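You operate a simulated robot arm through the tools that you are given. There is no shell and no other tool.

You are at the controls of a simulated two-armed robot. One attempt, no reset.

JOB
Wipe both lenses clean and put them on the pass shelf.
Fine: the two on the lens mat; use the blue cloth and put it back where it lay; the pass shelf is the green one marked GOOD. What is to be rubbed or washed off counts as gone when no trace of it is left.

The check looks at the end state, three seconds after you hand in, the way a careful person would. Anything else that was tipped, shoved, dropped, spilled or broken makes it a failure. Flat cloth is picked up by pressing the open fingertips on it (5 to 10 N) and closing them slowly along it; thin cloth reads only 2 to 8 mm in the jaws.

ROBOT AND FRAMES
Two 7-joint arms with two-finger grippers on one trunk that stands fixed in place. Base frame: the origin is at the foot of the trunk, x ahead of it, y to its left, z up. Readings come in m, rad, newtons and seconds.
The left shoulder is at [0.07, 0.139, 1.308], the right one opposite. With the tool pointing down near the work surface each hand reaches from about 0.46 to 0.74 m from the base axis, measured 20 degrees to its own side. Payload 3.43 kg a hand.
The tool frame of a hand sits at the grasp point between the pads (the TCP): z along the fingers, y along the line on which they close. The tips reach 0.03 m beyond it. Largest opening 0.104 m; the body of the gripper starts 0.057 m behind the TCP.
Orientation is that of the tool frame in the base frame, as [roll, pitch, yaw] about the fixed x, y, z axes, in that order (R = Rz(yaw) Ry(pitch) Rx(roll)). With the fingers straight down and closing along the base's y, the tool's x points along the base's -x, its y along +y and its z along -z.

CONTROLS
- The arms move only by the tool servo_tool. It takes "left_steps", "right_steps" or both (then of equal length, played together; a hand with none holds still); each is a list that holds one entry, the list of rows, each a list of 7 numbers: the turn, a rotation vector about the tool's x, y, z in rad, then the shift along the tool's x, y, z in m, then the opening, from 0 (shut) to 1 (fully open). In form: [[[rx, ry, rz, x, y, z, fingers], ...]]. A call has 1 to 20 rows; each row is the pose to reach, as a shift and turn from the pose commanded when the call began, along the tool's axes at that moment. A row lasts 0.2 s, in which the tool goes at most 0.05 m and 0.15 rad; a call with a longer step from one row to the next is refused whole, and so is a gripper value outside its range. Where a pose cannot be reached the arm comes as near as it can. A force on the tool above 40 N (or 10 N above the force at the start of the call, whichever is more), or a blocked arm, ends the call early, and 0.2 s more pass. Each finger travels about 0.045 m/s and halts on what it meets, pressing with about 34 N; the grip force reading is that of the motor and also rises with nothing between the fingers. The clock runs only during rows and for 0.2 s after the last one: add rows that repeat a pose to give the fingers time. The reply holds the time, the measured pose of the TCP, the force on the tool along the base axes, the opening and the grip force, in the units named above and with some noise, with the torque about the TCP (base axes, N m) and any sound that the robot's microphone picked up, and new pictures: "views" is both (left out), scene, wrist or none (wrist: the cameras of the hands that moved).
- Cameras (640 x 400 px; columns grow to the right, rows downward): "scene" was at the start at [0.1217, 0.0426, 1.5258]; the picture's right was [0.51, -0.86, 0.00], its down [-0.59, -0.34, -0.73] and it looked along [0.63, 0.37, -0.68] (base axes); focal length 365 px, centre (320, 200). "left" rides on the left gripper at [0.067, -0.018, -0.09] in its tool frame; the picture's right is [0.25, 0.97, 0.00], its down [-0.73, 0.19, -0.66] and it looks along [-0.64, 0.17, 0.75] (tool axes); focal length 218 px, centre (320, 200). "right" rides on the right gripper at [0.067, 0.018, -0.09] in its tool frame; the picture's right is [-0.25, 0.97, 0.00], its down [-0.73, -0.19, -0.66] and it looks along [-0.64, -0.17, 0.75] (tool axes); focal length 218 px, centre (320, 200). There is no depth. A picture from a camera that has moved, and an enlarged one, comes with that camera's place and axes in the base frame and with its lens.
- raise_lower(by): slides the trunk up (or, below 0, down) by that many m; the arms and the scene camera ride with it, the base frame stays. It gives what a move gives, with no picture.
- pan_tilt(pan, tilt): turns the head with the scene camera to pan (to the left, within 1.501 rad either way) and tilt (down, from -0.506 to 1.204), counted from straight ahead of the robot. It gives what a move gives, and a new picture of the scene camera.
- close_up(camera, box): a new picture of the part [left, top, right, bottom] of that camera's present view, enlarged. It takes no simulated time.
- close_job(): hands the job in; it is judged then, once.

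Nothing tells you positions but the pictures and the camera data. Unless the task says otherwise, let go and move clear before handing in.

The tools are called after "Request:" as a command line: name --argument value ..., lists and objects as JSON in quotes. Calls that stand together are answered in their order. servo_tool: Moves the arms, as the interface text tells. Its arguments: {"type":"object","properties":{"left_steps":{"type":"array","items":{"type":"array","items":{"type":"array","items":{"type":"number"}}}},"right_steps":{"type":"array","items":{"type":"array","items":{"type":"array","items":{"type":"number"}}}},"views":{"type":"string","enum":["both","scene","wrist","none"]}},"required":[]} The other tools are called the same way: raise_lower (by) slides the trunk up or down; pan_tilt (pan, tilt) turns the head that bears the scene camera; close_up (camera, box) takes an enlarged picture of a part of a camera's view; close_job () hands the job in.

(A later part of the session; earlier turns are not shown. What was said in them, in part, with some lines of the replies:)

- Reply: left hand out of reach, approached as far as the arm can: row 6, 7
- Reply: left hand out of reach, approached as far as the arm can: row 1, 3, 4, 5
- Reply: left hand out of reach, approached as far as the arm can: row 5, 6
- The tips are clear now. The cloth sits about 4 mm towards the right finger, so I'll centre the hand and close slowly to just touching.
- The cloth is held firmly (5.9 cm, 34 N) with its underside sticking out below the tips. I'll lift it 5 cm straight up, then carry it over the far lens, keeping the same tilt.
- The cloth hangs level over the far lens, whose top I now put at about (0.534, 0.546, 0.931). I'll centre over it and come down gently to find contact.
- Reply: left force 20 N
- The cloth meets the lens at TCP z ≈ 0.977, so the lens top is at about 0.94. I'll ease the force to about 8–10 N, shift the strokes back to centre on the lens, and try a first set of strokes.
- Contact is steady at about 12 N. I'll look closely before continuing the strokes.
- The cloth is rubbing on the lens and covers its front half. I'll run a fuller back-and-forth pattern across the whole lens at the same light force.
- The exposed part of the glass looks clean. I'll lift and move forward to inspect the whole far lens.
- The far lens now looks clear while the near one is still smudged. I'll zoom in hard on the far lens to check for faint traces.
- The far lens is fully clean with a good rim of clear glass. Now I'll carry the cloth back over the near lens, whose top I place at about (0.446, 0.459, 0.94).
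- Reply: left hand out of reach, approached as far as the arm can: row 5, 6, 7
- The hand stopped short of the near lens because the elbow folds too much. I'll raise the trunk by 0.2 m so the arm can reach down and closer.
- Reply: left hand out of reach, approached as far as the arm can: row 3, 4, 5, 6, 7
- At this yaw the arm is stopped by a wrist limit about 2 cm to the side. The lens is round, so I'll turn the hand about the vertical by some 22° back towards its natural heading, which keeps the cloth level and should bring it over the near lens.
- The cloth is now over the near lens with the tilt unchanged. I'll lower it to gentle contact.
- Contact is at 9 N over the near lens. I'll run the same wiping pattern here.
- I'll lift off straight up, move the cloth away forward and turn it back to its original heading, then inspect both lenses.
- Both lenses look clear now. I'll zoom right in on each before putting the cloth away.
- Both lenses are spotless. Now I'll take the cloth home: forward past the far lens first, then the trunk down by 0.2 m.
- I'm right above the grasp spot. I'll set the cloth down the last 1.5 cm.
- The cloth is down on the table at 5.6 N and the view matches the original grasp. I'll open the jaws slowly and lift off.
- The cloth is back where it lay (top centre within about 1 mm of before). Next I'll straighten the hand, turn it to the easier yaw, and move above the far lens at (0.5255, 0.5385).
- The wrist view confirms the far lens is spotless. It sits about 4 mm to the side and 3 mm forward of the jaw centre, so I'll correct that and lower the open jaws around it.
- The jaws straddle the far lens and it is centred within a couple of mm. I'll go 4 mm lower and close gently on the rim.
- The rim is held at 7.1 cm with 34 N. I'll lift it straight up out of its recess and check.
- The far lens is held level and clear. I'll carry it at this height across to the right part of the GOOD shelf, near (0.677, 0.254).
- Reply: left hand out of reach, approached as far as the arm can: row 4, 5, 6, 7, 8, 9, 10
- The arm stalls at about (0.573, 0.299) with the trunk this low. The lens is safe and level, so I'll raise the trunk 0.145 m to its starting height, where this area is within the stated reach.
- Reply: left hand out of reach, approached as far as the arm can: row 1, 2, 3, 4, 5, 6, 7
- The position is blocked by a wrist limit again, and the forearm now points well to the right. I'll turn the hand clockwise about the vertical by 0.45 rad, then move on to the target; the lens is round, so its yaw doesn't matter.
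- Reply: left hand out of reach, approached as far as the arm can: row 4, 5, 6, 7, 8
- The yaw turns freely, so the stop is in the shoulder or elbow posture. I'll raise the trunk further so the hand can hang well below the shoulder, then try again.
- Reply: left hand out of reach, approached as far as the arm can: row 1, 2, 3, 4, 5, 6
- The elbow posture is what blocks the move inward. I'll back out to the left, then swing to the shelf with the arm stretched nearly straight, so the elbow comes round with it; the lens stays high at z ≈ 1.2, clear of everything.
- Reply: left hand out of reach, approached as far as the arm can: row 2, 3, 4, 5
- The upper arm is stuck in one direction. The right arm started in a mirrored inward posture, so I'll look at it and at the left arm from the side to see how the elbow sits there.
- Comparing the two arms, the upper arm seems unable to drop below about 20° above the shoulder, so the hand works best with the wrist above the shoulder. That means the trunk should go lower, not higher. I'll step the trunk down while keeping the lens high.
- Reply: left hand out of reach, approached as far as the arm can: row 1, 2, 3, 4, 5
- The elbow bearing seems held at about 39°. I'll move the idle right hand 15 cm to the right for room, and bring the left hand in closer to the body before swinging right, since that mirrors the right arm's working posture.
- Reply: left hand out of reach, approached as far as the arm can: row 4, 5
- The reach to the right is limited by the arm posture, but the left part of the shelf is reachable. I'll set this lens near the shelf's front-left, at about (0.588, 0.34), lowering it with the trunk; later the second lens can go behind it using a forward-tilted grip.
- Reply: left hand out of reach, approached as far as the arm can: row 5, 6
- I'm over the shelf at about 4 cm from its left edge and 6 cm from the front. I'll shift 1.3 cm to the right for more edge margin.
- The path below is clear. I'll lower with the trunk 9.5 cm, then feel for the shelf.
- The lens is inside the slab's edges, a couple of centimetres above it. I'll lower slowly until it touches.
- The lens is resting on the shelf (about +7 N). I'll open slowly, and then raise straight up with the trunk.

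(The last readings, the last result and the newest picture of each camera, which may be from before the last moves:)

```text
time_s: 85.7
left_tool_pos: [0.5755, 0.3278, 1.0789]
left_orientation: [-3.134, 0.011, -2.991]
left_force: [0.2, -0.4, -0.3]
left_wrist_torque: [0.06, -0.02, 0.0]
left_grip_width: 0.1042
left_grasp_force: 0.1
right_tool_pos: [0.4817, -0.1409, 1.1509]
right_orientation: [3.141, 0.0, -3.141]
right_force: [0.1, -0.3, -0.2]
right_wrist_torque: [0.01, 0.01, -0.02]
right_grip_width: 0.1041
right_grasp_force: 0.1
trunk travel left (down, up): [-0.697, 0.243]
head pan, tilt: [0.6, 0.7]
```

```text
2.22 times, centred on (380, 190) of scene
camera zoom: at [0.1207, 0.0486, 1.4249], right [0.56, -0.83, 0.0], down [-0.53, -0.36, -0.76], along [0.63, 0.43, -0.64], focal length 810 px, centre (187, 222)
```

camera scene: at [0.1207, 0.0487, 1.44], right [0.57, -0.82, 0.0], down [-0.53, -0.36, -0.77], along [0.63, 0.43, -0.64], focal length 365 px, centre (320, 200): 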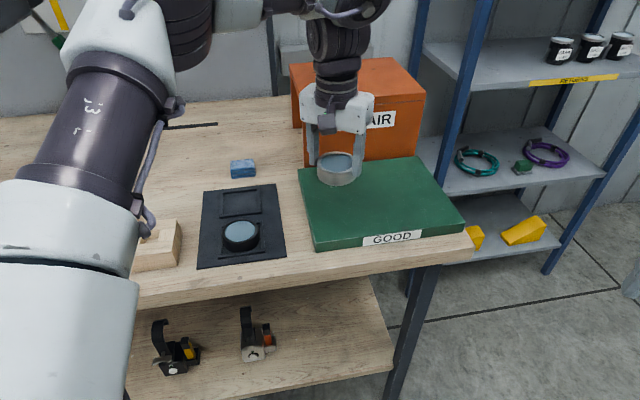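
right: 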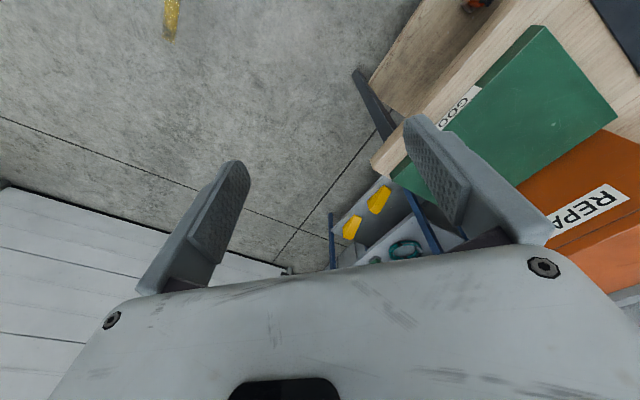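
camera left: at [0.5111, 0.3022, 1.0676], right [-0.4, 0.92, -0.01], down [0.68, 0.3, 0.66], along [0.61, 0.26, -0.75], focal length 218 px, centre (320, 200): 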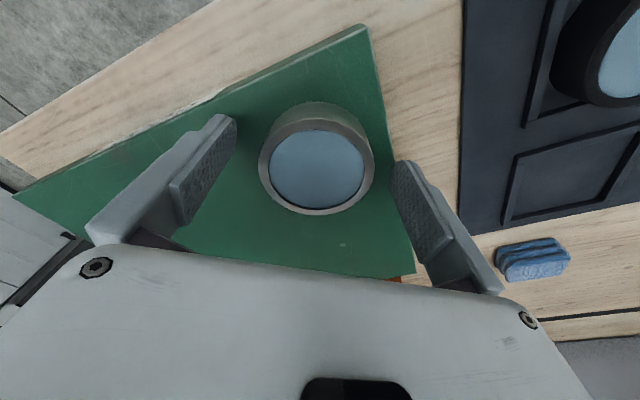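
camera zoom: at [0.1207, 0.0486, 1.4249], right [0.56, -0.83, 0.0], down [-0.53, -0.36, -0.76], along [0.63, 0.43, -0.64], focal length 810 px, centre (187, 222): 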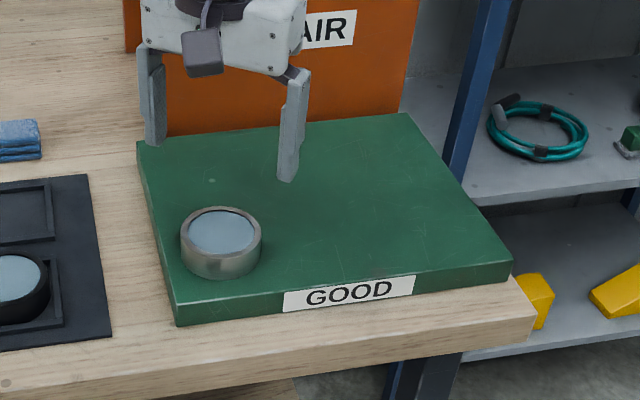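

The first lens stands cleanly on the GOOD shelf. Next I raise the trunk to the height that worked for the near lens and move over it with the forward tilt and the easier yaw.

Request:
raise_lower --by 0.16

Request:
servo_tool --left_steps '[[[-0.0105, -0.084, -0.0614, 0.0225, 0.03, 0.0, 1], [-0.021, -0.168, -0.1228, 0.0449, 0.06, 0.0, 1], [-0.0314, -0.2521, -0.1841, 0.0674, 0.09, 0.0, 1], [-0.0419, -0.3361, -0.2455, 0.0898, 0.12, 0.01, 1], [-0.0419, -0.3361, -0.2455, 0.1123, 0.1497, 0.02, 1], [-0.0419, -0.3361, -0.2455, 0.1123, 0.1497, 0.06, 1], [-0.0419, -0.3361, -0.2455, 0.1123, 0.1497, 0.1, 1], [-0.0419, -0.3361, -0.2455, 0.1123, 0.1497, 0.14, 1], [-0.0419, -0.3361, -0.2455, 0.1123, 0.1497, 0.179, 1], [-0.0419, -0.3361, -0.2455, 0.1123, 0.1497, 0.179, 1]]]' --views "both"

Request:
close_up --camera "left" --box '[220, 0, 420, 160]'

```text
time_s: 87.5
left_tool_pos: [0.5773, 0.328, 1.2381]
left_orientation: [-3.135, 0.013, -2.991]
left_force: [0.0, -0.1, 0.3]
left_wrist_torque: [0.02, 0.01, 0.0]
left_grip_width: 0.104
left_grasp_force: 0.1
right_tool_pos: [0.481, -0.141, 1.3112]
right_orientation: [3.141, -0.001, -3.142]
right_force: [-0.2, -0.1, 0.3]
right_wrist_torque: [-0.01, -0.01, 0.01]
right_grip_width: 0.104
right_grasp_force: 0.1
trunk travel left (down, up): [-0.857, 0.083]
head pan, tilt: [0.6, 0.7]
```

```text
time_s: 89.8
left_tool_pos: [0.4461, 0.4577, 1.0563]
left_orientation: [-3.131, 0.349, -2.74]
left_force: [-0.5, -1.1, 0.0]
left_wrist_torque: [-0.01, 0.03, 0.01]
left_grip_width: 0.1039
left_grasp_force: 0.0
right_tool_pos: [0.4823, -0.1411, 1.3118]
right_orientation: [3.14, -0.001, -3.141]
right_force: [1.0, 0.1, 0.5]
right_wrist_torque: [-0.01, 0.0, -0.02]
right_grip_width: 0.104
right_grasp_force: 0.1
trunk travel left (down, up): [-0.857, 0.083]
head pan, tilt: [0.6, 0.7]
camera scene: at [0.1208, 0.0481, 1.5849], right [0.56, -0.83, 0.0], down [-0.53, -0.36, -0.76], along [0.63, 0.43, -0.64], focal length 365 px, centre (320, 200)
camera left: at [0.3655, 0.4065, 1.1184], right [-0.59, 0.8, -0.1], down [0.35, 0.36, 0.86], along [0.73, 0.48, -0.49], focal length 218 px, centre (320, 200)
```

scene: 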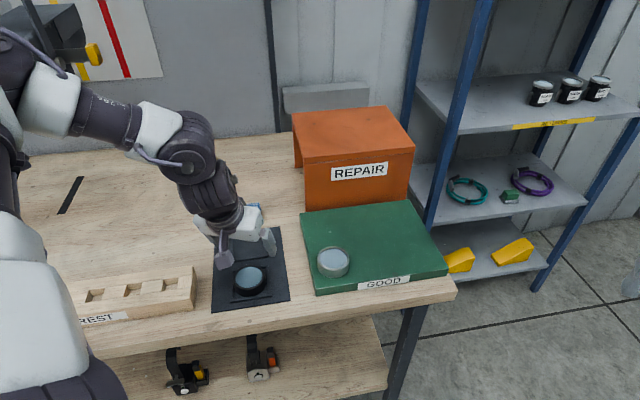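
left: 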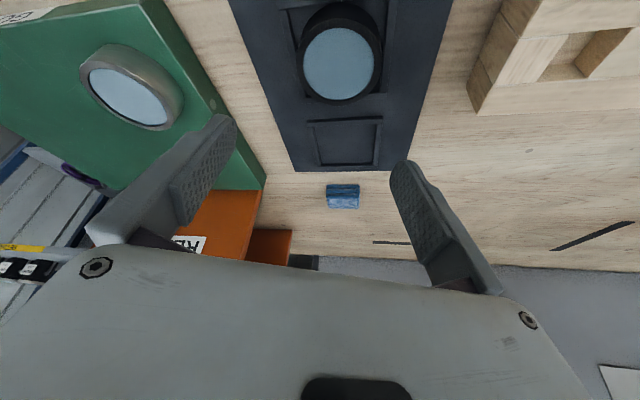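

```text
2.50 times, centred on (320, 80) of left
camera zoom: at [0.3655, 0.4065, 1.1184], right [-0.59, 0.8, -0.1], down [0.35, 0.36, 0.86], along [0.73, 0.48, -0.49], focal length 546 px, centre (320, 500)
```

zoom: 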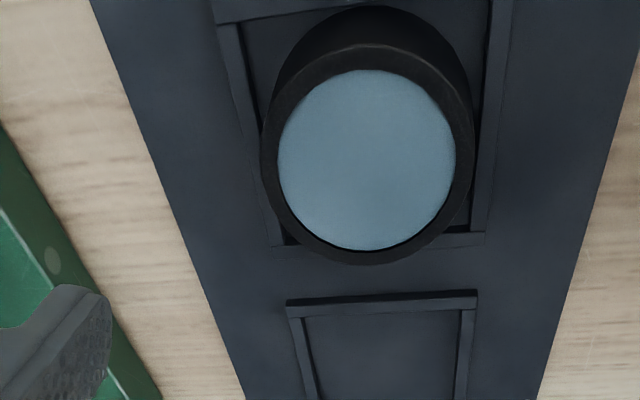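

The near lens is also spotless up close. It is about 5 mm to the left of the jaw centre, so I'll correct and come down in stages with the tilted jaws open.

Request:
servo_tool --left_steps '[[[0, 0, 0, 0.0115, 0.003, 0.017, 1], [0, 0, 0, 0.018, 0.0055, 0.035, 1], [0, 0, 0, 0.0243, 0.0055, 0.052, 1], [0, 0, 0, 0.0304, 0.0055, 0.0688, 1], [0, 0, 0, 0.0304, 0.0055, 0.0688, 1]]]' --views "both"

Request:
close_up --camera "left" --box '[190, 40, 450, 230]'

Request:
close_up --camera "scene" --box '[190, 180, 310, 310]'

```text
time_s: 91.0
left_tool_pos: [0.4402, 0.4615, 0.9818]
left_orientation: [-3.132, 0.349, -2.74]
left_force: [0.3, -0.1, -0.3]
left_wrist_torque: [0.0, -0.04, -0.03]
left_grip_width: 0.1039
left_grasp_force: 0.1
right_tool_pos: [0.4824, -0.1414, 1.3108]
right_orientation: [-3.14, 0.001, -3.141]
right_force: [-0.4, -0.2, 0.4]
right_wrist_torque: [0.0, 0.02, 0.01]
right_grip_width: 0.1041
right_grasp_force: 0.0
trunk travel left (down, up): [-0.857, 0.083]
head pan, tilt: [0.6, 0.7]
camera scene: at [0.1205, 0.0486, 1.5849], right [0.56, -0.83, 0.0], down [-0.53, -0.36, -0.76], along [0.63, 0.43, -0.64], focal length 365 px, centre (320, 200)
camera left: at [0.3596, 0.409, 1.0431], right [-0.59, 0.8, -0.1], down [0.35, 0.36, 0.86], along [0.73, 0.48, -0.49], focal length 218 px, centre (320, 200)
```

scene: 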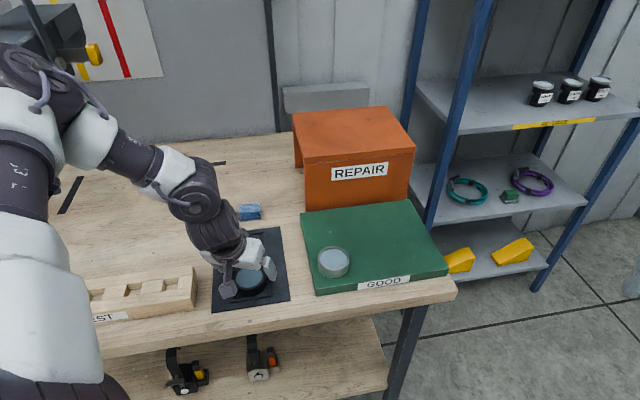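
left: 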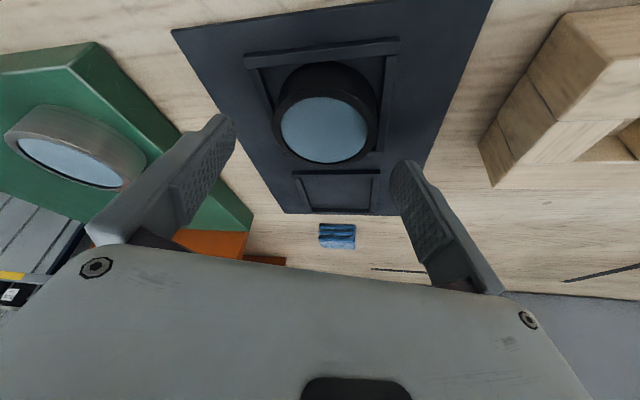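

```text
2.11 times, centred on (320, 135) of left
camera zoom: at [0.3596, 0.409, 1.0431], right [-0.59, 0.8, -0.1], down [0.35, 0.36, 0.86], along [0.73, 0.48, -0.49], focal length 460 px, centre (320, 337)
```

zoom: 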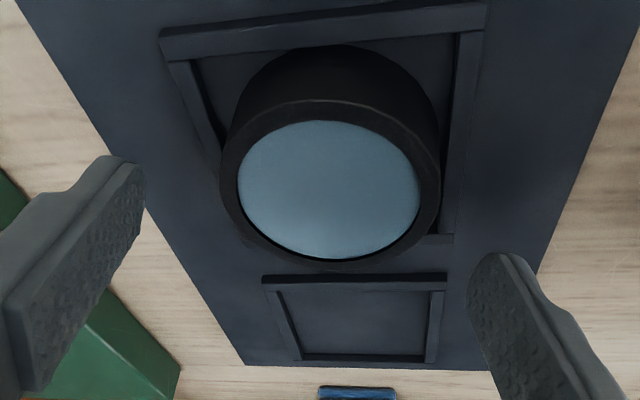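

```text
3.08 times, centred on (250, 245) of scene
camera zoom: at [0.1205, 0.0486, 1.5849], right [0.56, -0.83, 0.0], down [-0.53, -0.36, -0.76], along [0.63, 0.43, -0.64], focal length 1122 px, centre (535, 62)
```

zoom: 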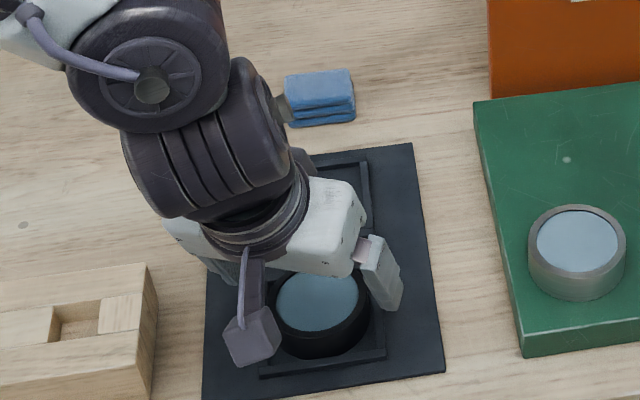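

The lens is centred between the tilted jaws. I'll go down the last 2.7 cm, a touch further back, and close on the rim.

Request:
servo_tool --left_steps '[[[0, 0, 0, 0.0055, 0, 0.008, 1], [0, 0, 0, 0.0095, 0, 0.016, 1], [0, 0, 0, 0.013, 0, 0.0238, 1], [0, 0, 0, 0.013, 0, 0.0238, 1], [0, 0, 0, 0.013, 0, 0.0238, 0.88], [0, 0, 0, 0.013, 0, 0.0238, 0.8], [0, 0, 0, 0.013, 0, 0.0238, 0.74], [0, 0, 0, 0.013, 0, 0.0238, 0.69], [0, 0, 0, 0.013, 0, 0.0238, 0.64], [0, 0, 0, 0.013, 0, 0.0238, 0.6], [0, 0, 0, 0.013, 0, 0.0238, 0.58], [0, 0, 0, 0.013, 0, 0.0238, 0.58]]]' --views "both"

Request:
close_up --camera "left" --box '[190, 40, 450, 230]'

Request:
close_up --camera "scene" --box '[190, 180, 310, 310]'

```text
time_s: 93.5
left_tool_pos: [0.4361, 0.4585, 0.9549]
left_orientation: [-3.132, 0.349, -2.737]
left_force: [0.5, -1.5, 0.0]
left_wrist_torque: [-0.01, -0.01, -0.05]
left_grip_width: 0.0706
left_grasp_force: 33.8
right_tool_pos: [0.4813, -0.1416, 1.3119]
right_orientation: [-3.14, -0.001, -3.141]
right_force: [0.3, 1.1, -0.1]
right_wrist_torque: [0.0, 0.0, 0.06]
right_grip_width: 0.1039
right_grasp_force: 0.1
trunk travel left (down, up): [-0.857, 0.083]
head pan, tilt: [0.6, 0.7]
camera scene: at [0.1207, 0.0487, 1.5849], right [0.56, -0.83, 0.0], down [-0.53, -0.36, -0.76], along [0.63, 0.43, -0.64], focal length 365 px, centre (320, 200)
camera left: at [0.3548, 0.4075, 1.0161], right [-0.59, 0.8, -0.1], down [0.35, 0.36, 0.86], along [0.73, 0.48, -0.49], focal length 218 px, centre (320, 200)
```

scene: 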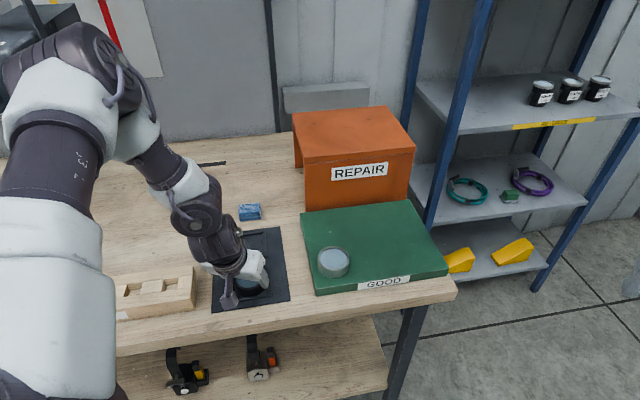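
left: 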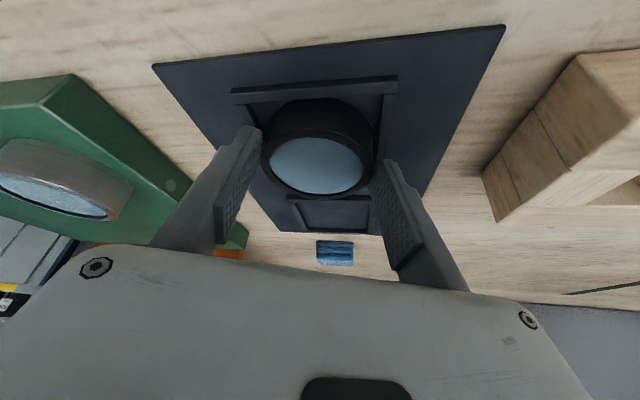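

```text
2.11 times, centred on (320, 135) of left
camera zoom: at [0.3548, 0.4075, 1.0161], right [-0.59, 0.8, -0.1], down [0.35, 0.36, 0.86], along [0.73, 0.48, -0.49], focal length 460 px, centre (320, 337)
```

zoom: 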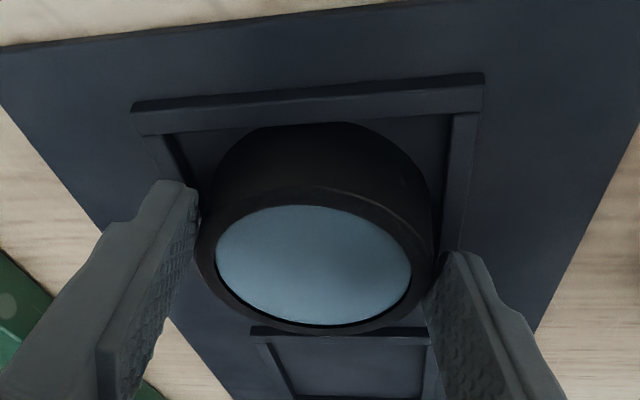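

```text
3.08 times, centred on (250, 245) of scene
camera zoom: at [0.1207, 0.0487, 1.5849], right [0.56, -0.83, 0.0], down [-0.53, -0.36, -0.76], along [0.63, 0.43, -0.64], focal length 1122 px, centre (535, 62)
```

zoom: 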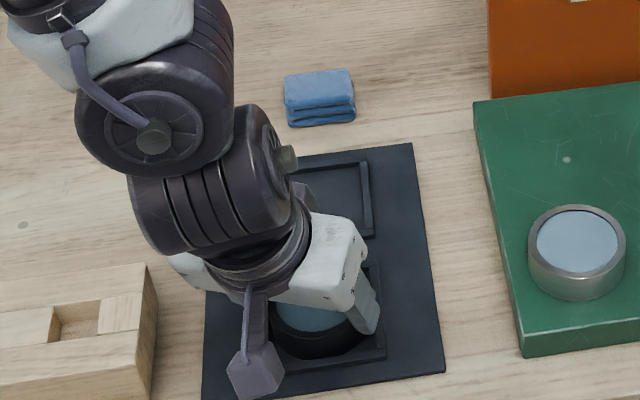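

The rim is held at 7.1 cm. There's a slightly darker patch on the glass, so I'll zoom in to see whether it's a reflection.

Request:
close_up --camera "left" --box '[265, 120, 370, 205]'

```text
4.71 times, centred on (318, 162) of left
camera zoom: at [0.3548, 0.4075, 1.0161], right [-0.59, 0.8, -0.1], down [0.35, 0.36, 0.86], along [0.73, 0.48, -0.49], focal length 1027 px, centre (332, 376)
```

zoom: 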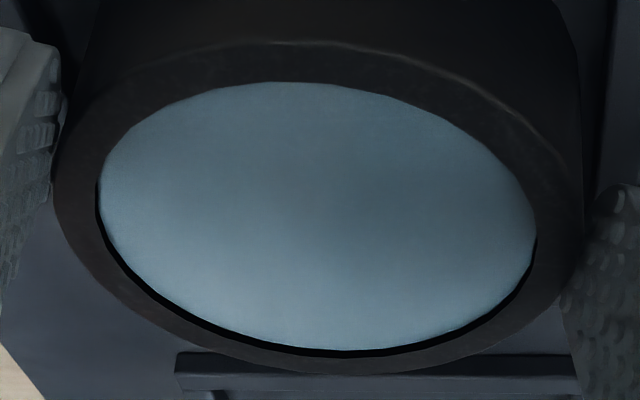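

The patch is just a smooth shadow from the gripper; the same glass was uniform a moment ago from above. I'll lift the lens straight up.

Request:
servo_tool --left_steps '[[[0, 0, 0, -0.0051, 0, -0.0141, 0.58], [0, 0, 0, -0.0137, 0, -0.0376, 0.58], [0, 0, 0, -0.0274, 0, -0.0752, 0.58], [0, 0, 0, -0.041, 0, -0.1128, 0.58], [0, 0, 0, -0.0547, 0, -0.1504, 0.58], [0, 0, 0, -0.0684, 0, -0.1879, 0.58], [0, 0, 0, -0.0684, 0, -0.1879, 0.58]]]' --views "both"

Request:
close_up --camera "left" --box '[255, 80, 385, 215]'

```text
time_s: 95.2
left_tool_pos: [0.4378, 0.4624, 1.1557]
left_orientation: [-3.13, 0.347, -2.738]
left_force: [-0.2, 0.4, -1.9]
left_wrist_torque: [0.0, 0.04, 0.0]
left_grip_width: 0.071
left_grasp_force: 33.5
right_tool_pos: [0.482, -0.1408, 1.3108]
right_orientation: [3.141, 0.0, 3.141]
right_force: [0.0, -0.1, 0.8]
right_wrist_torque: [0.0, -0.01, -0.01]
right_grip_width: 0.104
right_grasp_force: 0.0
trunk travel left (down, up): [-0.857, 0.083]
head pan, tilt: [0.6, 0.7]
camera scene: at [0.121, 0.049, 1.5849], right [0.56, -0.83, 0.0], down [-0.53, -0.36, -0.76], along [0.63, 0.43, -0.64], focal length 365 px, centre (320, 200)
camera left: at [0.3568, 0.4105, 1.2184], right [-0.59, 0.8, -0.1], down [0.35, 0.36, 0.86], along [0.72, 0.48, -0.49], focal length 218 px, centre (320, 200)
```

scene: 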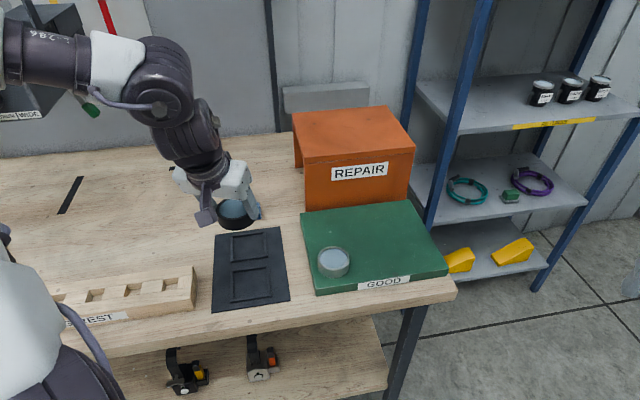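
left: 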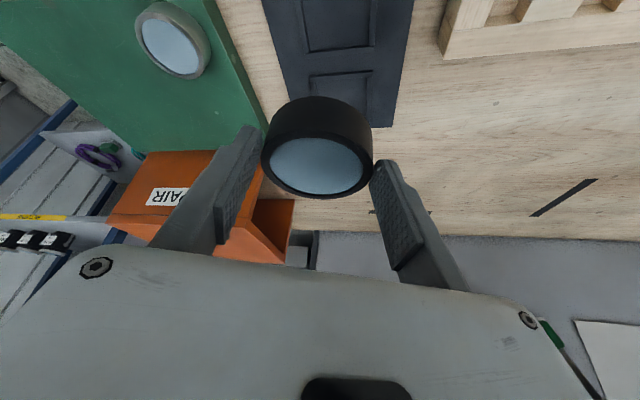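

```text
2.96 times, centred on (320, 148) of left
camera zoom: at [0.3568, 0.4105, 1.2184], right [-0.59, 0.8, -0.1], down [0.35, 0.36, 0.86], along [0.72, 0.48, -0.49], focal length 647 px, centre (320, 356)
```

zoom: 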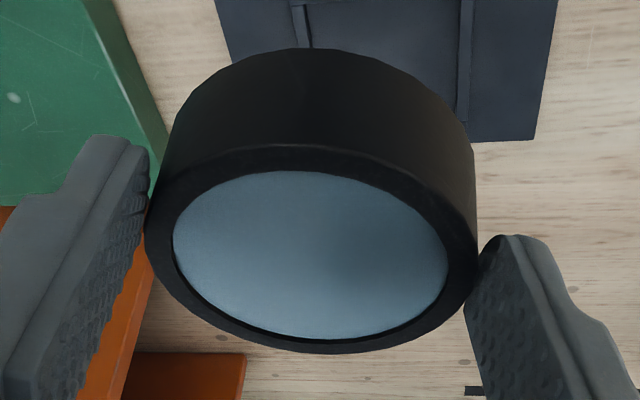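

A soft darker patch still shows in the wrist view. I'll check it from the scene camera, which sees the glass from another side.

Request:
close_up --camera "scene" --box '[205, 180, 270, 240]'

Request:
close_up --camera "left" --box '[275, 125, 365, 200]'

```text
6.67 times, centred on (238, 210) of scene
camera zoom: at [0.121, 0.049, 1.5849], right [0.56, -0.83, 0.0], down [-0.53, -0.36, -0.76], along [0.63, 0.43, -0.64], focal length 2431 px, centre (870, 133)
```

zoom: 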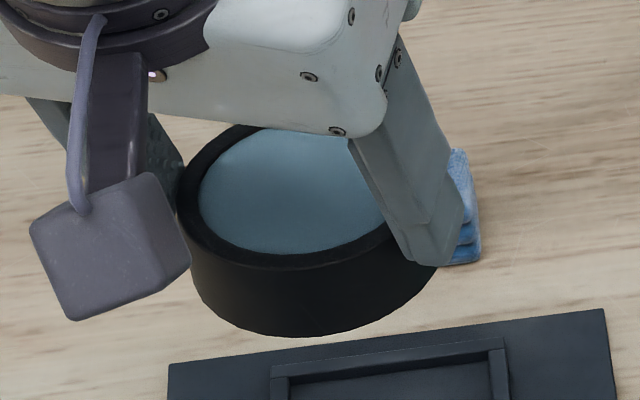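

```text
5.33 times, centred on (320, 162) of left
camera zoom: at [0.3568, 0.4105, 1.2184], right [-0.59, 0.8, -0.1], down [0.35, 0.36, 0.86], along [0.72, 0.48, -0.49], focal length 1164 px, centre (320, 400)
```

zoom: 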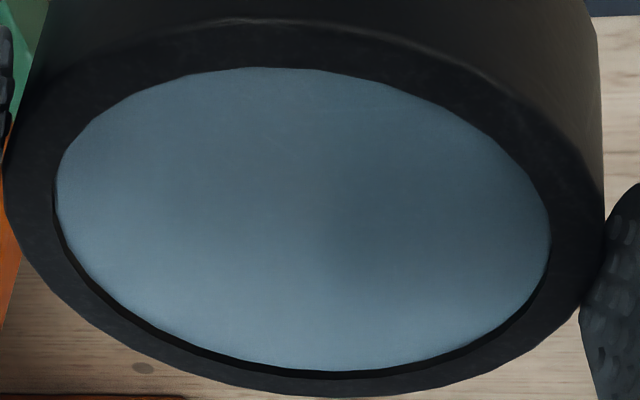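

The shading moves with the hand and the scene view shows even glass, so it's only a shadow. I'll carry the lens high towards the shelf.

Request:
servo_tool --left_steps '[[[0, 0, 0, -0.0223, -0.0211, -0.01, 0.58], [0, 0, 0, -0.0446, -0.0422, -0.02, 0.58], [0, 0, 0, -0.0668, -0.0632, -0.03, 0.58], [0, 0, 0, -0.0891, -0.0843, -0.04, 0.58], [0, 0, 0, -0.1114, -0.1054, -0.0499, 0.58], [0, 0, 0, -0.1114, -0.1054, -0.0499, 0.58]]]' --views "none"

```text
time_s: 96.5
left_tool_pos: [0.5564, 0.4006, 1.2437]
left_orientation: [-3.132, 0.347, -2.739]
left_force: [-0.5, 0.5, -2.8]
left_wrist_torque: [0.0, 0.05, 0.01]
left_grip_width: 0.071
left_grasp_force: 34.3
right_tool_pos: [0.4812, -0.14, 1.312]
right_orientation: [3.14, -0.001, -3.14]
right_force: [-0.4, 0.4, -0.4]
right_wrist_torque: [-0.02, -0.04, 0.03]
right_grip_width: 0.1041
right_grasp_force: 0.0
trunk travel left (down, up): [-0.857, 0.083]
head pan, tilt: [0.6, 0.7]
```

Request:
servo_tool --left_steps '[[[0, 0, 0, -0.0235, -0.016, 0.0086, 0.58], [0, 0, 0, -0.047, -0.032, 0.0171, 0.58], [0, 0, 0, -0.0706, -0.048, 0.0257, 0.58], [0, 0, 0, -0.0706, -0.048, 0.0257, 0.58]]]' --views "both"

```text
time_s: 97.5
left_tool_pos: [0.6446, 0.3861, 1.2424]
left_orientation: [-3.131, 0.346, -2.74]
left_force: [-0.7, 1.1, -2.7]
left_wrist_torque: [-0.04, 0.04, 0.01]
left_grip_width: 0.0707
left_grasp_force: 34.0
right_tool_pos: [0.4816, -0.1393, 1.311]
right_orientation: [-3.14, -0.001, 3.141]
right_force: [-0.2, 0.1, -0.8]
right_wrist_torque: [0.0, 0.02, 0.0]
right_grip_width: 0.1045
right_grasp_force: 0.0
trunk travel left (down, up): [-0.857, 0.083]
head pan, tilt: [0.6, 0.7]
camera scene: at [0.1203, 0.0494, 1.5849], right [0.57, -0.82, 0.0], down [-0.53, -0.36, -0.76], along [0.63, 0.43, -0.64], focal length 365 px, centre (320, 200)
camera left: at [0.5647, 0.3336, 1.3047], right [-0.59, 0.8, -0.1], down [0.35, 0.36, 0.86], along [0.72, 0.48, -0.49], focal length 218 px, centre (320, 200)
```

scene: 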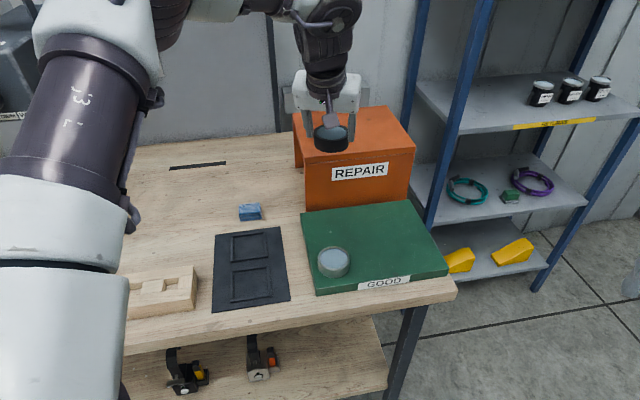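
left: 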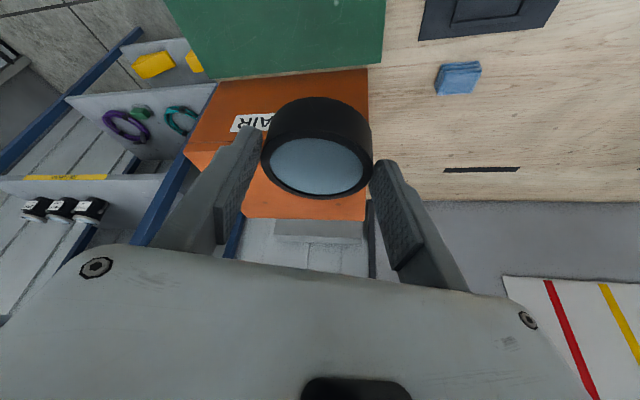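

The tilted grip reaches the second spot easily, about 9.5 cm behind the first lens. I'll lower the trunk 0.24 m, watching clearances.

Request:
raise_lower --by -0.2

Request:
close_up --camera "scene" --box '[220, 0, 480, 260]'

Request:
close_up --camera "left" --box '[120, 0, 520, 260]'

```text
time_s: 99.7
left_tool_pos: [0.6459, 0.3835, 1.0423]
left_orientation: [-3.131, 0.35, -2.736]
left_force: [-0.2, 0.2, -2.2]
left_wrist_torque: [-0.02, 0.02, 0.01]
left_grip_width: 0.0708
left_grasp_force: 34.1
right_tool_pos: [0.4814, -0.1399, 1.1108]
right_orientation: [3.141, 0.001, -3.142]
right_force: [0.2, 0.2, 0.5]
right_wrist_torque: [-0.02, 0.0, 0.01]
right_grip_width: 0.1041
right_grasp_force: 0.1
trunk travel left (down, up): [-0.657, 0.283]
head pan, tilt: [0.6, 0.7]
```

```text
1.54 times, centred on (350, 130) of scene
camera zoom: at [0.1206, 0.0488, 1.385], right [0.56, -0.83, 0.0], down [-0.53, -0.36, -0.76], along [0.63, 0.43, -0.64], focal length 561 px, centre (274, 308)
```

zoom: 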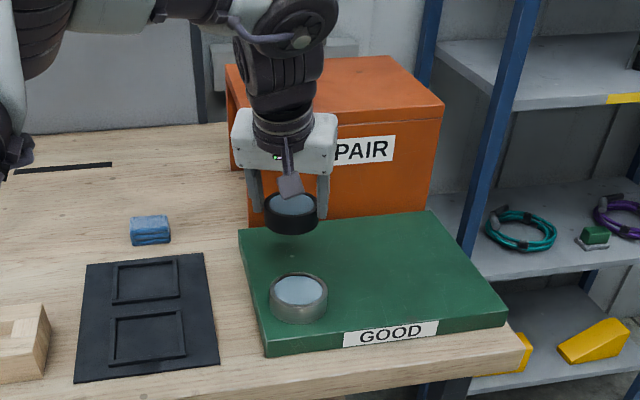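

```text
1.54 times, centred on (320, 130) of left
camera zoom: at [0.5648, 0.333, 1.1048], right [-0.59, 0.8, -0.1], down [0.35, 0.36, 0.86], along [0.73, 0.48, -0.49], focal length 336 px, centre (320, 308)
```

zoom: 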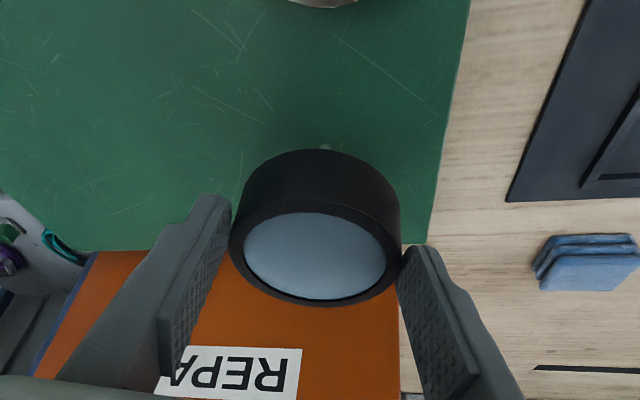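

The lens hovers well inside the slab, clear of REPAIR and the first lens. I'll lower to just above the shelf and then feel for contact.

Request:
raise_lower --by -0.053

Request:
close_up --camera "scene" --box '[280, 60, 420, 200]'

```text
time_s: 100.7
left_tool_pos: [0.645, 0.385, 0.9899]
left_orientation: [-3.131, 0.348, -2.738]
left_force: [-0.8, 0.3, -1.4]
left_wrist_torque: [-0.04, 0.05, 0.0]
left_grip_width: 0.0708
left_grasp_force: 34.0
right_tool_pos: [0.4808, -0.1406, 1.059]
right_orientation: [-3.142, 0.0, -3.14]
right_force: [-0.4, 0.0, 0.3]
right_wrist_torque: [0.01, -0.03, 0.0]
right_grip_width: 0.1039
right_grasp_force: 0.1
trunk travel left (down, up): [-0.604, 0.336]
head pan, tilt: [0.6, 0.7]
```

```text
2.86 times, centred on (350, 130) of scene
camera zoom: at [0.1203, 0.0487, 1.332], right [0.56, -0.83, 0.0], down [-0.53, -0.36, -0.76], along [0.63, 0.43, -0.64], focal length 1042 px, centre (234, 400)
```

zoom: 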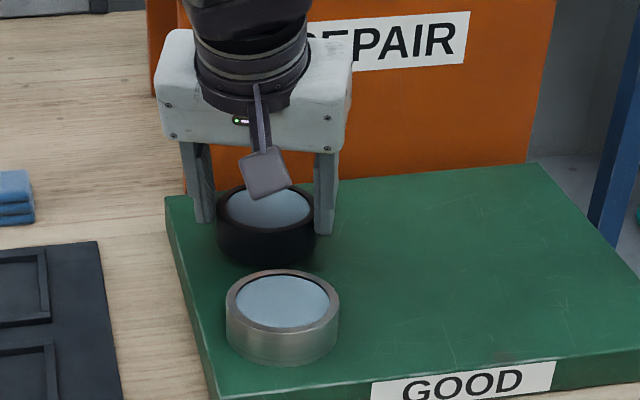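

Request:
raise_lower --by -0.006

Request:
raise_lower --by -0.002

```text
time_s: 101.2
left_tool_pos: [0.6464, 0.3839, 0.9842]
left_orientation: [-3.131, 0.347, -2.74]
left_force: [0.2, 0.4, -2.2]
left_wrist_torque: [-0.04, 0.05, 0.02]
left_grip_width: 0.0713
left_grasp_force: 33.7
right_tool_pos: [0.481, -0.1401, 1.0524]
right_orientation: [3.141, -0.001, -3.141]
right_force: [0.5, -0.2, 0.1]
right_wrist_torque: [-0.01, 0.03, -0.04]
right_grip_width: 0.1037
right_grasp_force: 0.2
trunk travel left (down, up): [-0.598, 0.342]
head pan, tilt: [0.6, 0.7]
```

```text
time_s: 101.7
left_tool_pos: [0.6449, 0.3837, 0.9812]
left_orientation: [-3.131, 0.348, -2.739]
left_force: [-0.3, 0.2, -1.0]
left_wrist_torque: [-0.01, 0.03, -0.02]
left_grip_width: 0.071
left_grasp_force: 33.8
right_tool_pos: [0.4827, -0.1409, 1.0501]
right_orientation: [-3.142, -0.001, -3.141]
right_force: [-0.1, 0.0, -0.7]
right_wrist_torque: [0.0, 0.0, -0.03]
right_grip_width: 0.1037
right_grasp_force: 0.0
trunk travel left (down, up): [-0.596, 0.344]
head pan, tilt: [0.6, 0.7]
```

Request:
raise_lower --by -0.002

```text
time_s: 102.2
left_tool_pos: [0.647, 0.3851, 0.9792]
left_orientation: [-3.131, 0.348, -2.741]
left_force: [0.4, 0.3, -2.1]
left_wrist_torque: [0.0, 0.03, 0.0]
left_grip_width: 0.071
left_grasp_force: 34.3
right_tool_pos: [0.4824, -0.1397, 1.0489]
right_orientation: [3.142, 0.0, 3.142]
right_force: [0.1, -0.4, 0.9]
right_wrist_torque: [-0.01, -0.03, -0.02]
right_grip_width: 0.1042
right_grasp_force: 0.0
trunk travel left (down, up): [-0.594, 0.346]
head pan, tilt: [0.6, 0.7]
```

Request:
raise_lower --by -0.002

Request:
close_up --camera "scene" --box '[300, 70, 390, 170]'

```text
time_s: 102.8
left_tool_pos: [0.6454, 0.3857, 0.9793]
left_orientation: [-3.131, 0.35, -2.738]
left_force: [0.1, 1.1, 4.2]
left_wrist_torque: [0.23, 0.11, -0.03]
left_grip_width: 0.0712
left_grasp_force: 33.7
right_tool_pos: [0.4791, -0.1413, 1.0457]
right_orientation: [-3.141, 0.001, 3.141]
right_force: [0.4, 0.7, -0.4]
right_wrist_torque: [0.0, -0.01, 0.02]
right_grip_width: 0.1037
right_grasp_force: 0.0
trunk travel left (down, up): [-0.592, 0.348]
head pan, tilt: [0.6, 0.7]
```

```text
4.00 times, centred on (345, 120) of scene
camera zoom: at [0.1198, 0.0484, 1.3201], right [0.56, -0.83, 0.0], down [-0.53, -0.36, -0.77], along [0.63, 0.43, -0.64], focal length 1459 px, centre (220, 520)
```

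zoom: 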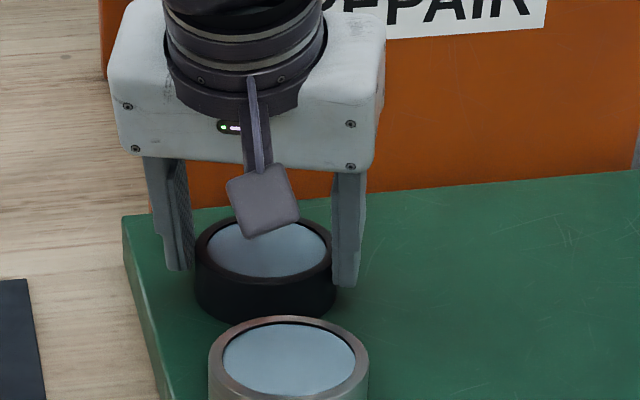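

The second lens touches the shelf (about +6 N). I'll open slowly and raise straight up with the trunk.

Request:
servo_tool --left_steps '[[[0, 0, 0, 0, 0, 0, 0.68], [0, 0, 0, 0, 0, 0, 0.72], [0, 0, 0, 0, 0, 0, 0.8], [0, 0, 0, 0, 0, 0, 0.9], [0, 0, 0, 0, 0, 0, 1], [0, 0, 0, 0, 0, 0, 1]]]' --views "wrist"

Request:
raise_lower --by 0.2

Request:
close_up --camera "scene" --box '[280, 100, 480, 300]'

```text
time_s: 104.2
left_tool_pos: [0.6446, 0.383, 0.9785]
left_orientation: [-3.13, 0.35, -2.737]
left_force: [-0.8, 0.2, 0.7]
left_wrist_torque: [-0.04, -0.01, 0.0]
left_grip_width: 0.1039
left_grasp_force: 0.0
right_tool_pos: [0.4824, -0.1404, 1.0482]
right_orientation: [3.14, 0.001, 3.141]
right_force: [0.0, -0.1, -0.6]
right_wrist_torque: [0.01, -0.01, -0.02]
right_grip_width: 0.1042
right_grasp_force: 0.0
trunk travel left (down, up): [-0.592, 0.348]
head pan, tilt: [0.6, 0.7]
camera left: at [0.5646, 0.3329, 1.0399], right [-0.59, 0.8, -0.1], down [0.35, 0.36, 0.86], along [0.73, 0.48, -0.49], focal length 218 px, centre (320, 200)
```

left: 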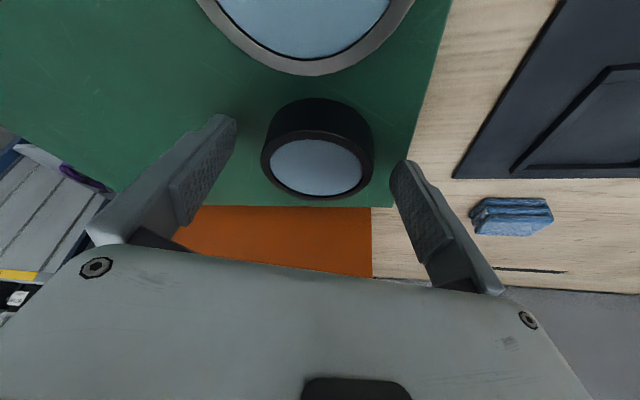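

```text
time_s: 106.3
left_tool_pos: [0.6445, 0.3844, 1.1785]
left_orientation: [-3.13, 0.35, -2.739]
left_force: [-0.5, -0.4, -0.1]
left_wrist_torque: [0.01, -0.03, 0.0]
left_grip_width: 0.1039
left_grasp_force: 0.0
right_tool_pos: [0.481, -0.1404, 1.2475]
right_orientation: [-3.14, 0.001, -3.14]
right_force: [1.5, 0.0, -1.0]
right_wrist_torque: [-0.01, -0.01, -0.02]
right_grip_width: 0.1041
right_grasp_force: 0.2
trunk travel left (down, up): [-0.792, 0.148]
head pan, tilt: [0.6, 0.7]
```

```text
2.00 times, centred on (380, 200) of scene
camera zoom: at [0.1205, 0.0486, 1.5199], right [0.56, -0.83, 0.0], down [-0.53, -0.36, -0.76], along [0.63, 0.43, -0.64], focal length 729 px, centre (200, 200)
```

zoom: 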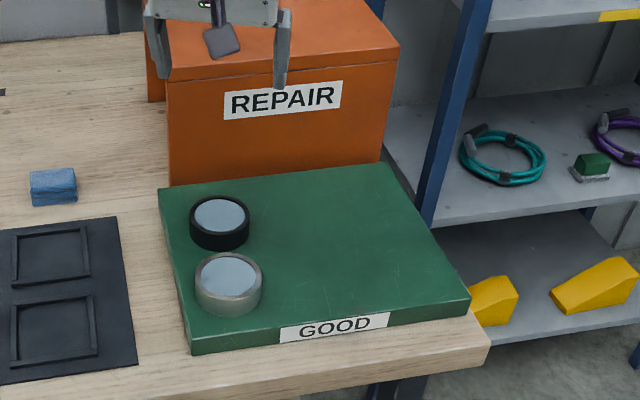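

Both lenses now stand flat on the GOOD shelf. I'll move the hand back out of the way and inspect the glass, the cloth and the surroundings closely.

Request:
servo_tool --left_steps '[[[0, 0, 0, 0.035, 0.01, -0.025, 1], [0, 0, 0, 0.07, 0.03, -0.04, 1], [0, 0, 0, 0.1, 0.055, -0.05, 1], [0, 0, 0, 0.13, 0.08, -0.05, 1], [0, 0, 0, 0.15, 0.1, -0.05, 1], [0, 0, 0, 0.15, 0.1, -0.05, 1]]]' --views "both"

Request:
close_up --camera "scene" --box '[325, 190, 385, 230]'

Request:
close_up --camera "scene" --box '[325, 215, 385, 260]'

Request:
close_up --camera "scene" --box '[200, 160, 300, 300]'

```text
time_s: 107.7
left_tool_pos: [0.4607, 0.4163, 1.1717]
left_orientation: [-3.13, 0.348, -2.742]
left_force: [0.6, -0.5, -0.3]
left_wrist_torque: [0.0, 0.01, 0.03]
left_grip_width: 0.1039
left_grasp_force: 0.1
right_tool_pos: [0.483, -0.1413, 1.2466]
right_orientation: [3.14, 0.0, 3.141]
right_force: [-0.2, 1.0, 0.2]
right_wrist_torque: [0.03, -0.01, 0.04]
right_grip_width: 0.104
right_grasp_force: 0.0
trunk travel left (down, up): [-0.792, 0.148]
head pan, tilt: [0.6, 0.7]
camera scene: at [0.1216, 0.0479, 1.5198], right [0.56, -0.83, 0.0], down [-0.53, -0.36, -0.76], along [0.63, 0.43, -0.64], focal length 365 px, centre (320, 200)
camera left: at [0.3803, 0.3641, 1.233], right [-0.59, 0.8, -0.1], down [0.35, 0.36, 0.86], along [0.72, 0.48, -0.49], focal length 218 px, centre (320, 200)
```

scene: 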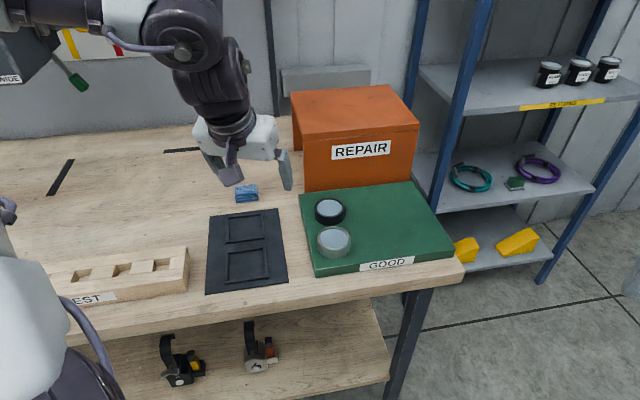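
left: 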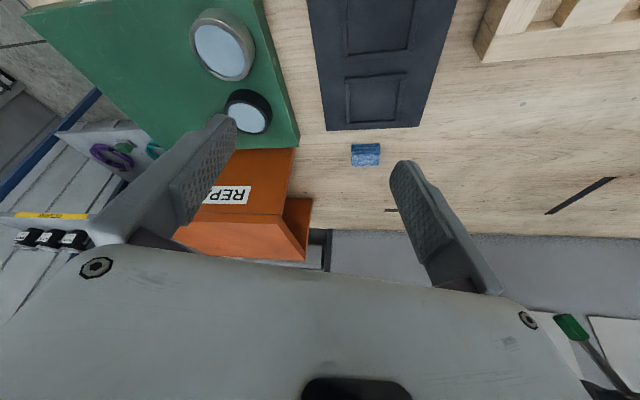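

```text
10.00 times, centred on (355, 210) of scene
camera zoom: at [0.1216, 0.0479, 1.5198], right [0.56, -0.83, 0.0], down [-0.53, -0.36, -0.76], along [0.63, 0.43, -0.64], focal length 3646 px, centre (-30, 100)
```

zoom: 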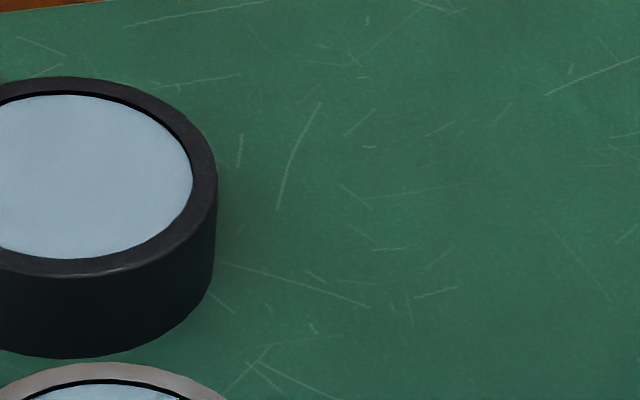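

```text
8.89 times, centred on (355, 238) of scene
camera zoom: at [0.1216, 0.0479, 1.5198], right [0.56, -0.83, 0.0], down [-0.53, -0.36, -0.76], along [0.63, 0.43, -0.64], focal length 3241 px, centre (9, -133)
```

zoom: 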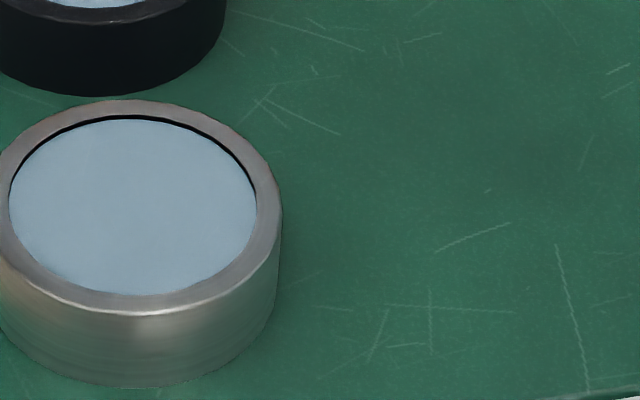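

```text
2.86 times, centred on (250, 230) of scene
camera zoom: at [0.1216, 0.0479, 1.5198], right [0.56, -0.83, 0.0], down [-0.53, -0.36, -0.76], along [0.63, 0.43, -0.64], focal length 1042 px, centre (520, 114)
```

zoom: 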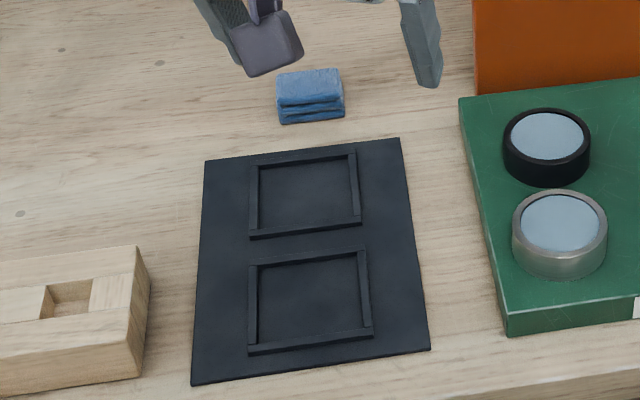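

Everything looks in order. One last full-glass zoom of each lens before handing in.

Request:
close_up --camera "scene" --box '[310, 193, 352, 226]'

Request:
close_up --camera "scene" --box '[312, 223, 356, 260]'

Request:
close_up --camera "left" --box '[180, 0, 290, 140]'

Request:
close_up --camera "left" --box '[330, 120, 400, 190]'

```text
12.12 times, centred on (331, 210) of scene
camera zoom: at [0.1216, 0.0479, 1.5198], right [0.56, -0.83, 0.0], down [-0.53, -0.36, -0.76], along [0.63, 0.43, -0.64], focal length 4420 px, centre (187, 85)
```

zoom: 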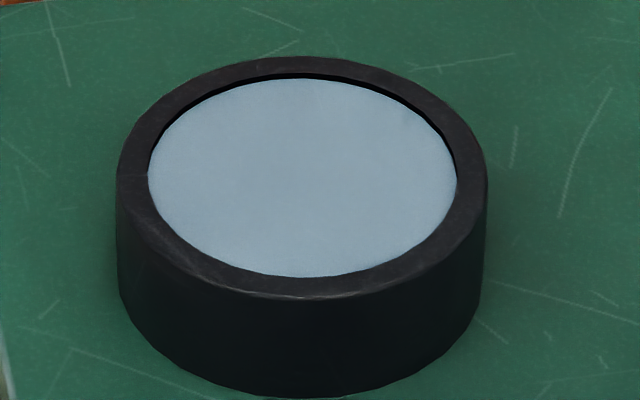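

```text
10.81 times, centred on (334, 242) of scene
camera zoom: at [0.1216, 0.0479, 1.5198], right [0.56, -0.83, 0.0], down [-0.53, -0.36, -0.76], along [0.63, 0.43, -0.64], focal length 3942 px, centre (169, -249)
```

zoom: 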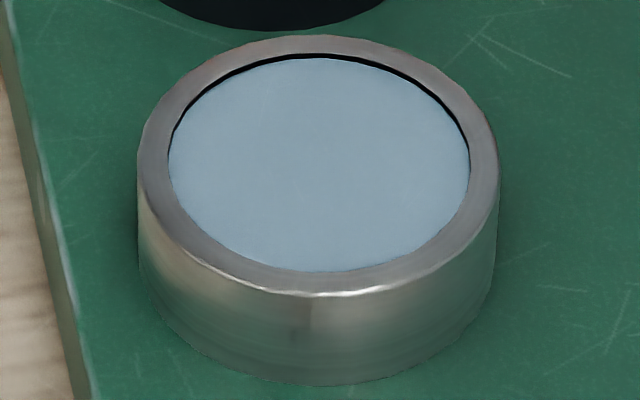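

```text
2.86 times, centred on (235, 70) of left
camera zoom: at [0.3803, 0.3641, 1.233], right [-0.59, 0.8, -0.1], down [0.35, 0.36, 0.86], along [0.72, 0.48, -0.49], focal length 624 px, centre (563, 571)
```

zoom: 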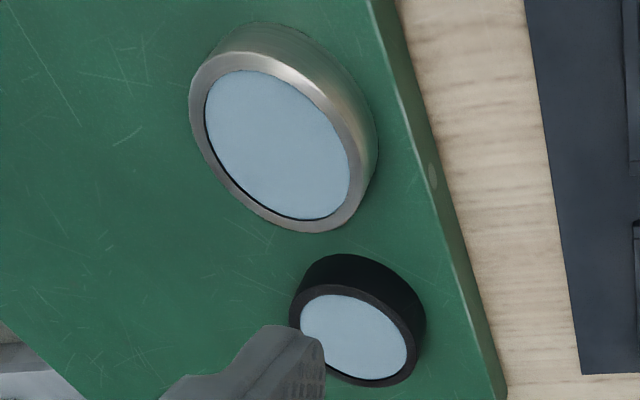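

```text
5.71 times, centred on (365, 155) of left
camera zoom: at [0.3803, 0.3641, 1.233], right [-0.59, 0.8, -0.1], down [0.35, 0.36, 0.86], along [0.72, 0.48, -0.49], focal length 1247 px, centre (63, 457)
```

zoom: 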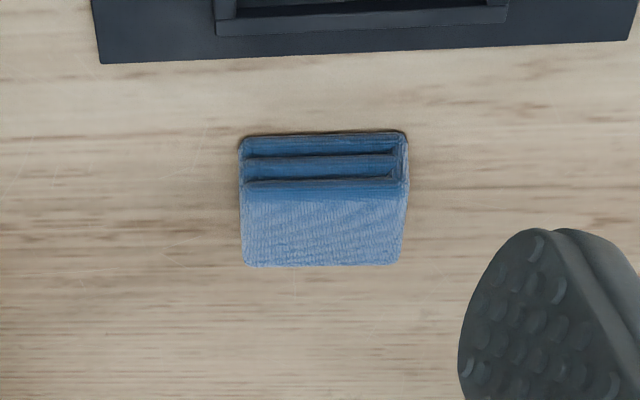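

The black-rimmed lens may have a faint mark near its far-right edge. I'll zoom in further there.

Request:
close_up --camera "scene" --box '[330, 196, 346, 208]'

Request:
close_up --camera "left" --box '[225, 85, 280, 140]'

Request:
close_up --camera "scene" --box '[318, 196, 334, 218]'

```text
16.00 times, centred on (338, 202) of scene
camera zoom: at [0.1216, 0.0479, 1.5198], right [0.56, -0.83, 0.0], down [-0.53, -0.36, -0.76], along [0.63, 0.43, -0.64], focal length 5834 px, centre (32, 168)
```

zoom: 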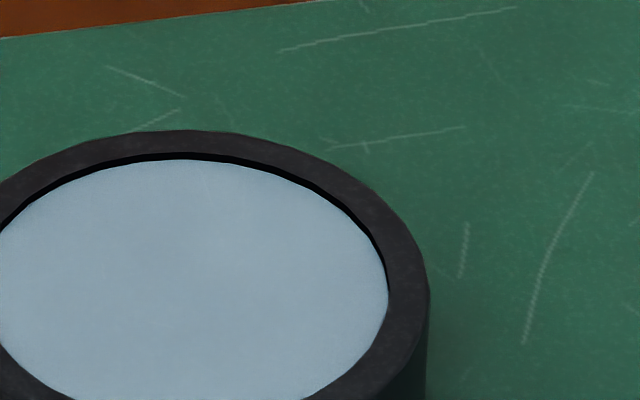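

```text
7.27 times, centred on (252, 112) of left
camera zoom: at [0.3803, 0.3641, 1.233], right [-0.59, 0.8, -0.1], down [0.35, 0.36, 0.86], along [0.72, 0.48, -0.49], focal length 1587 px, centre (811, 836)
```

zoom: 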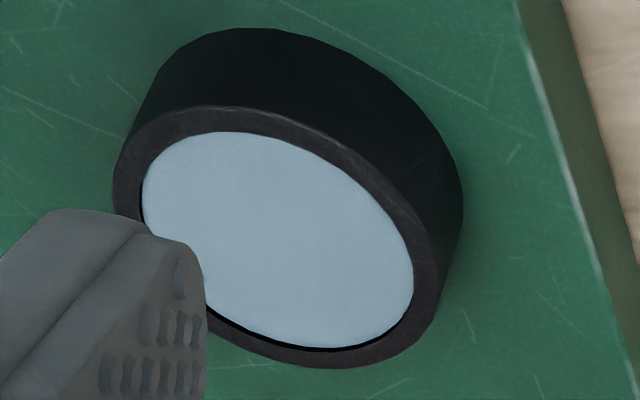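

```text
16.00 times, centred on (326, 207) of scene
camera zoom: at [0.1216, 0.0479, 1.5198], right [0.56, -0.83, 0.0], down [-0.53, -0.36, -0.76], along [0.63, 0.43, -0.64], focal length 5834 px, centre (224, 88)
```

zoom: 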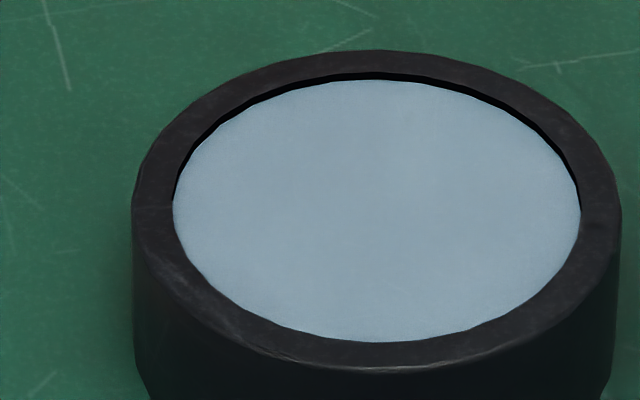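

Both lenses are clean with no mark left (the speck was not there at higher zoom). They stand flat on the GOOD shelf, the cloth is back where it lay, and both hands are empty and clear. I'm handing in.

Request:
close_job

```text
The job is handed in.
```

Both lenses are wiped clean and standing flat on the green GOOD shelf. I checked each one in enlarged views from two cameras and saw no trace of the smudges.

- **Cloth:** the blue cloth is back where it lay, within about 1 mm of its original spot by camera measurement.
- **Placement:** the lenses are about 9.5 cm apart near the left end of the shelf, with the silver-rimmed one in front and the black-rimmed one behind. I used the left end because the arm couldn't reach further right.
- **Contact:** the fingertips pressed on the tabletop once, at about 14 N, while I was finding the cloth's height. The only other contacts were the cloth and the lenses, and I saw nothing else on the bench moved or tipped.

I handed in with both hands empty and clear of the bench.
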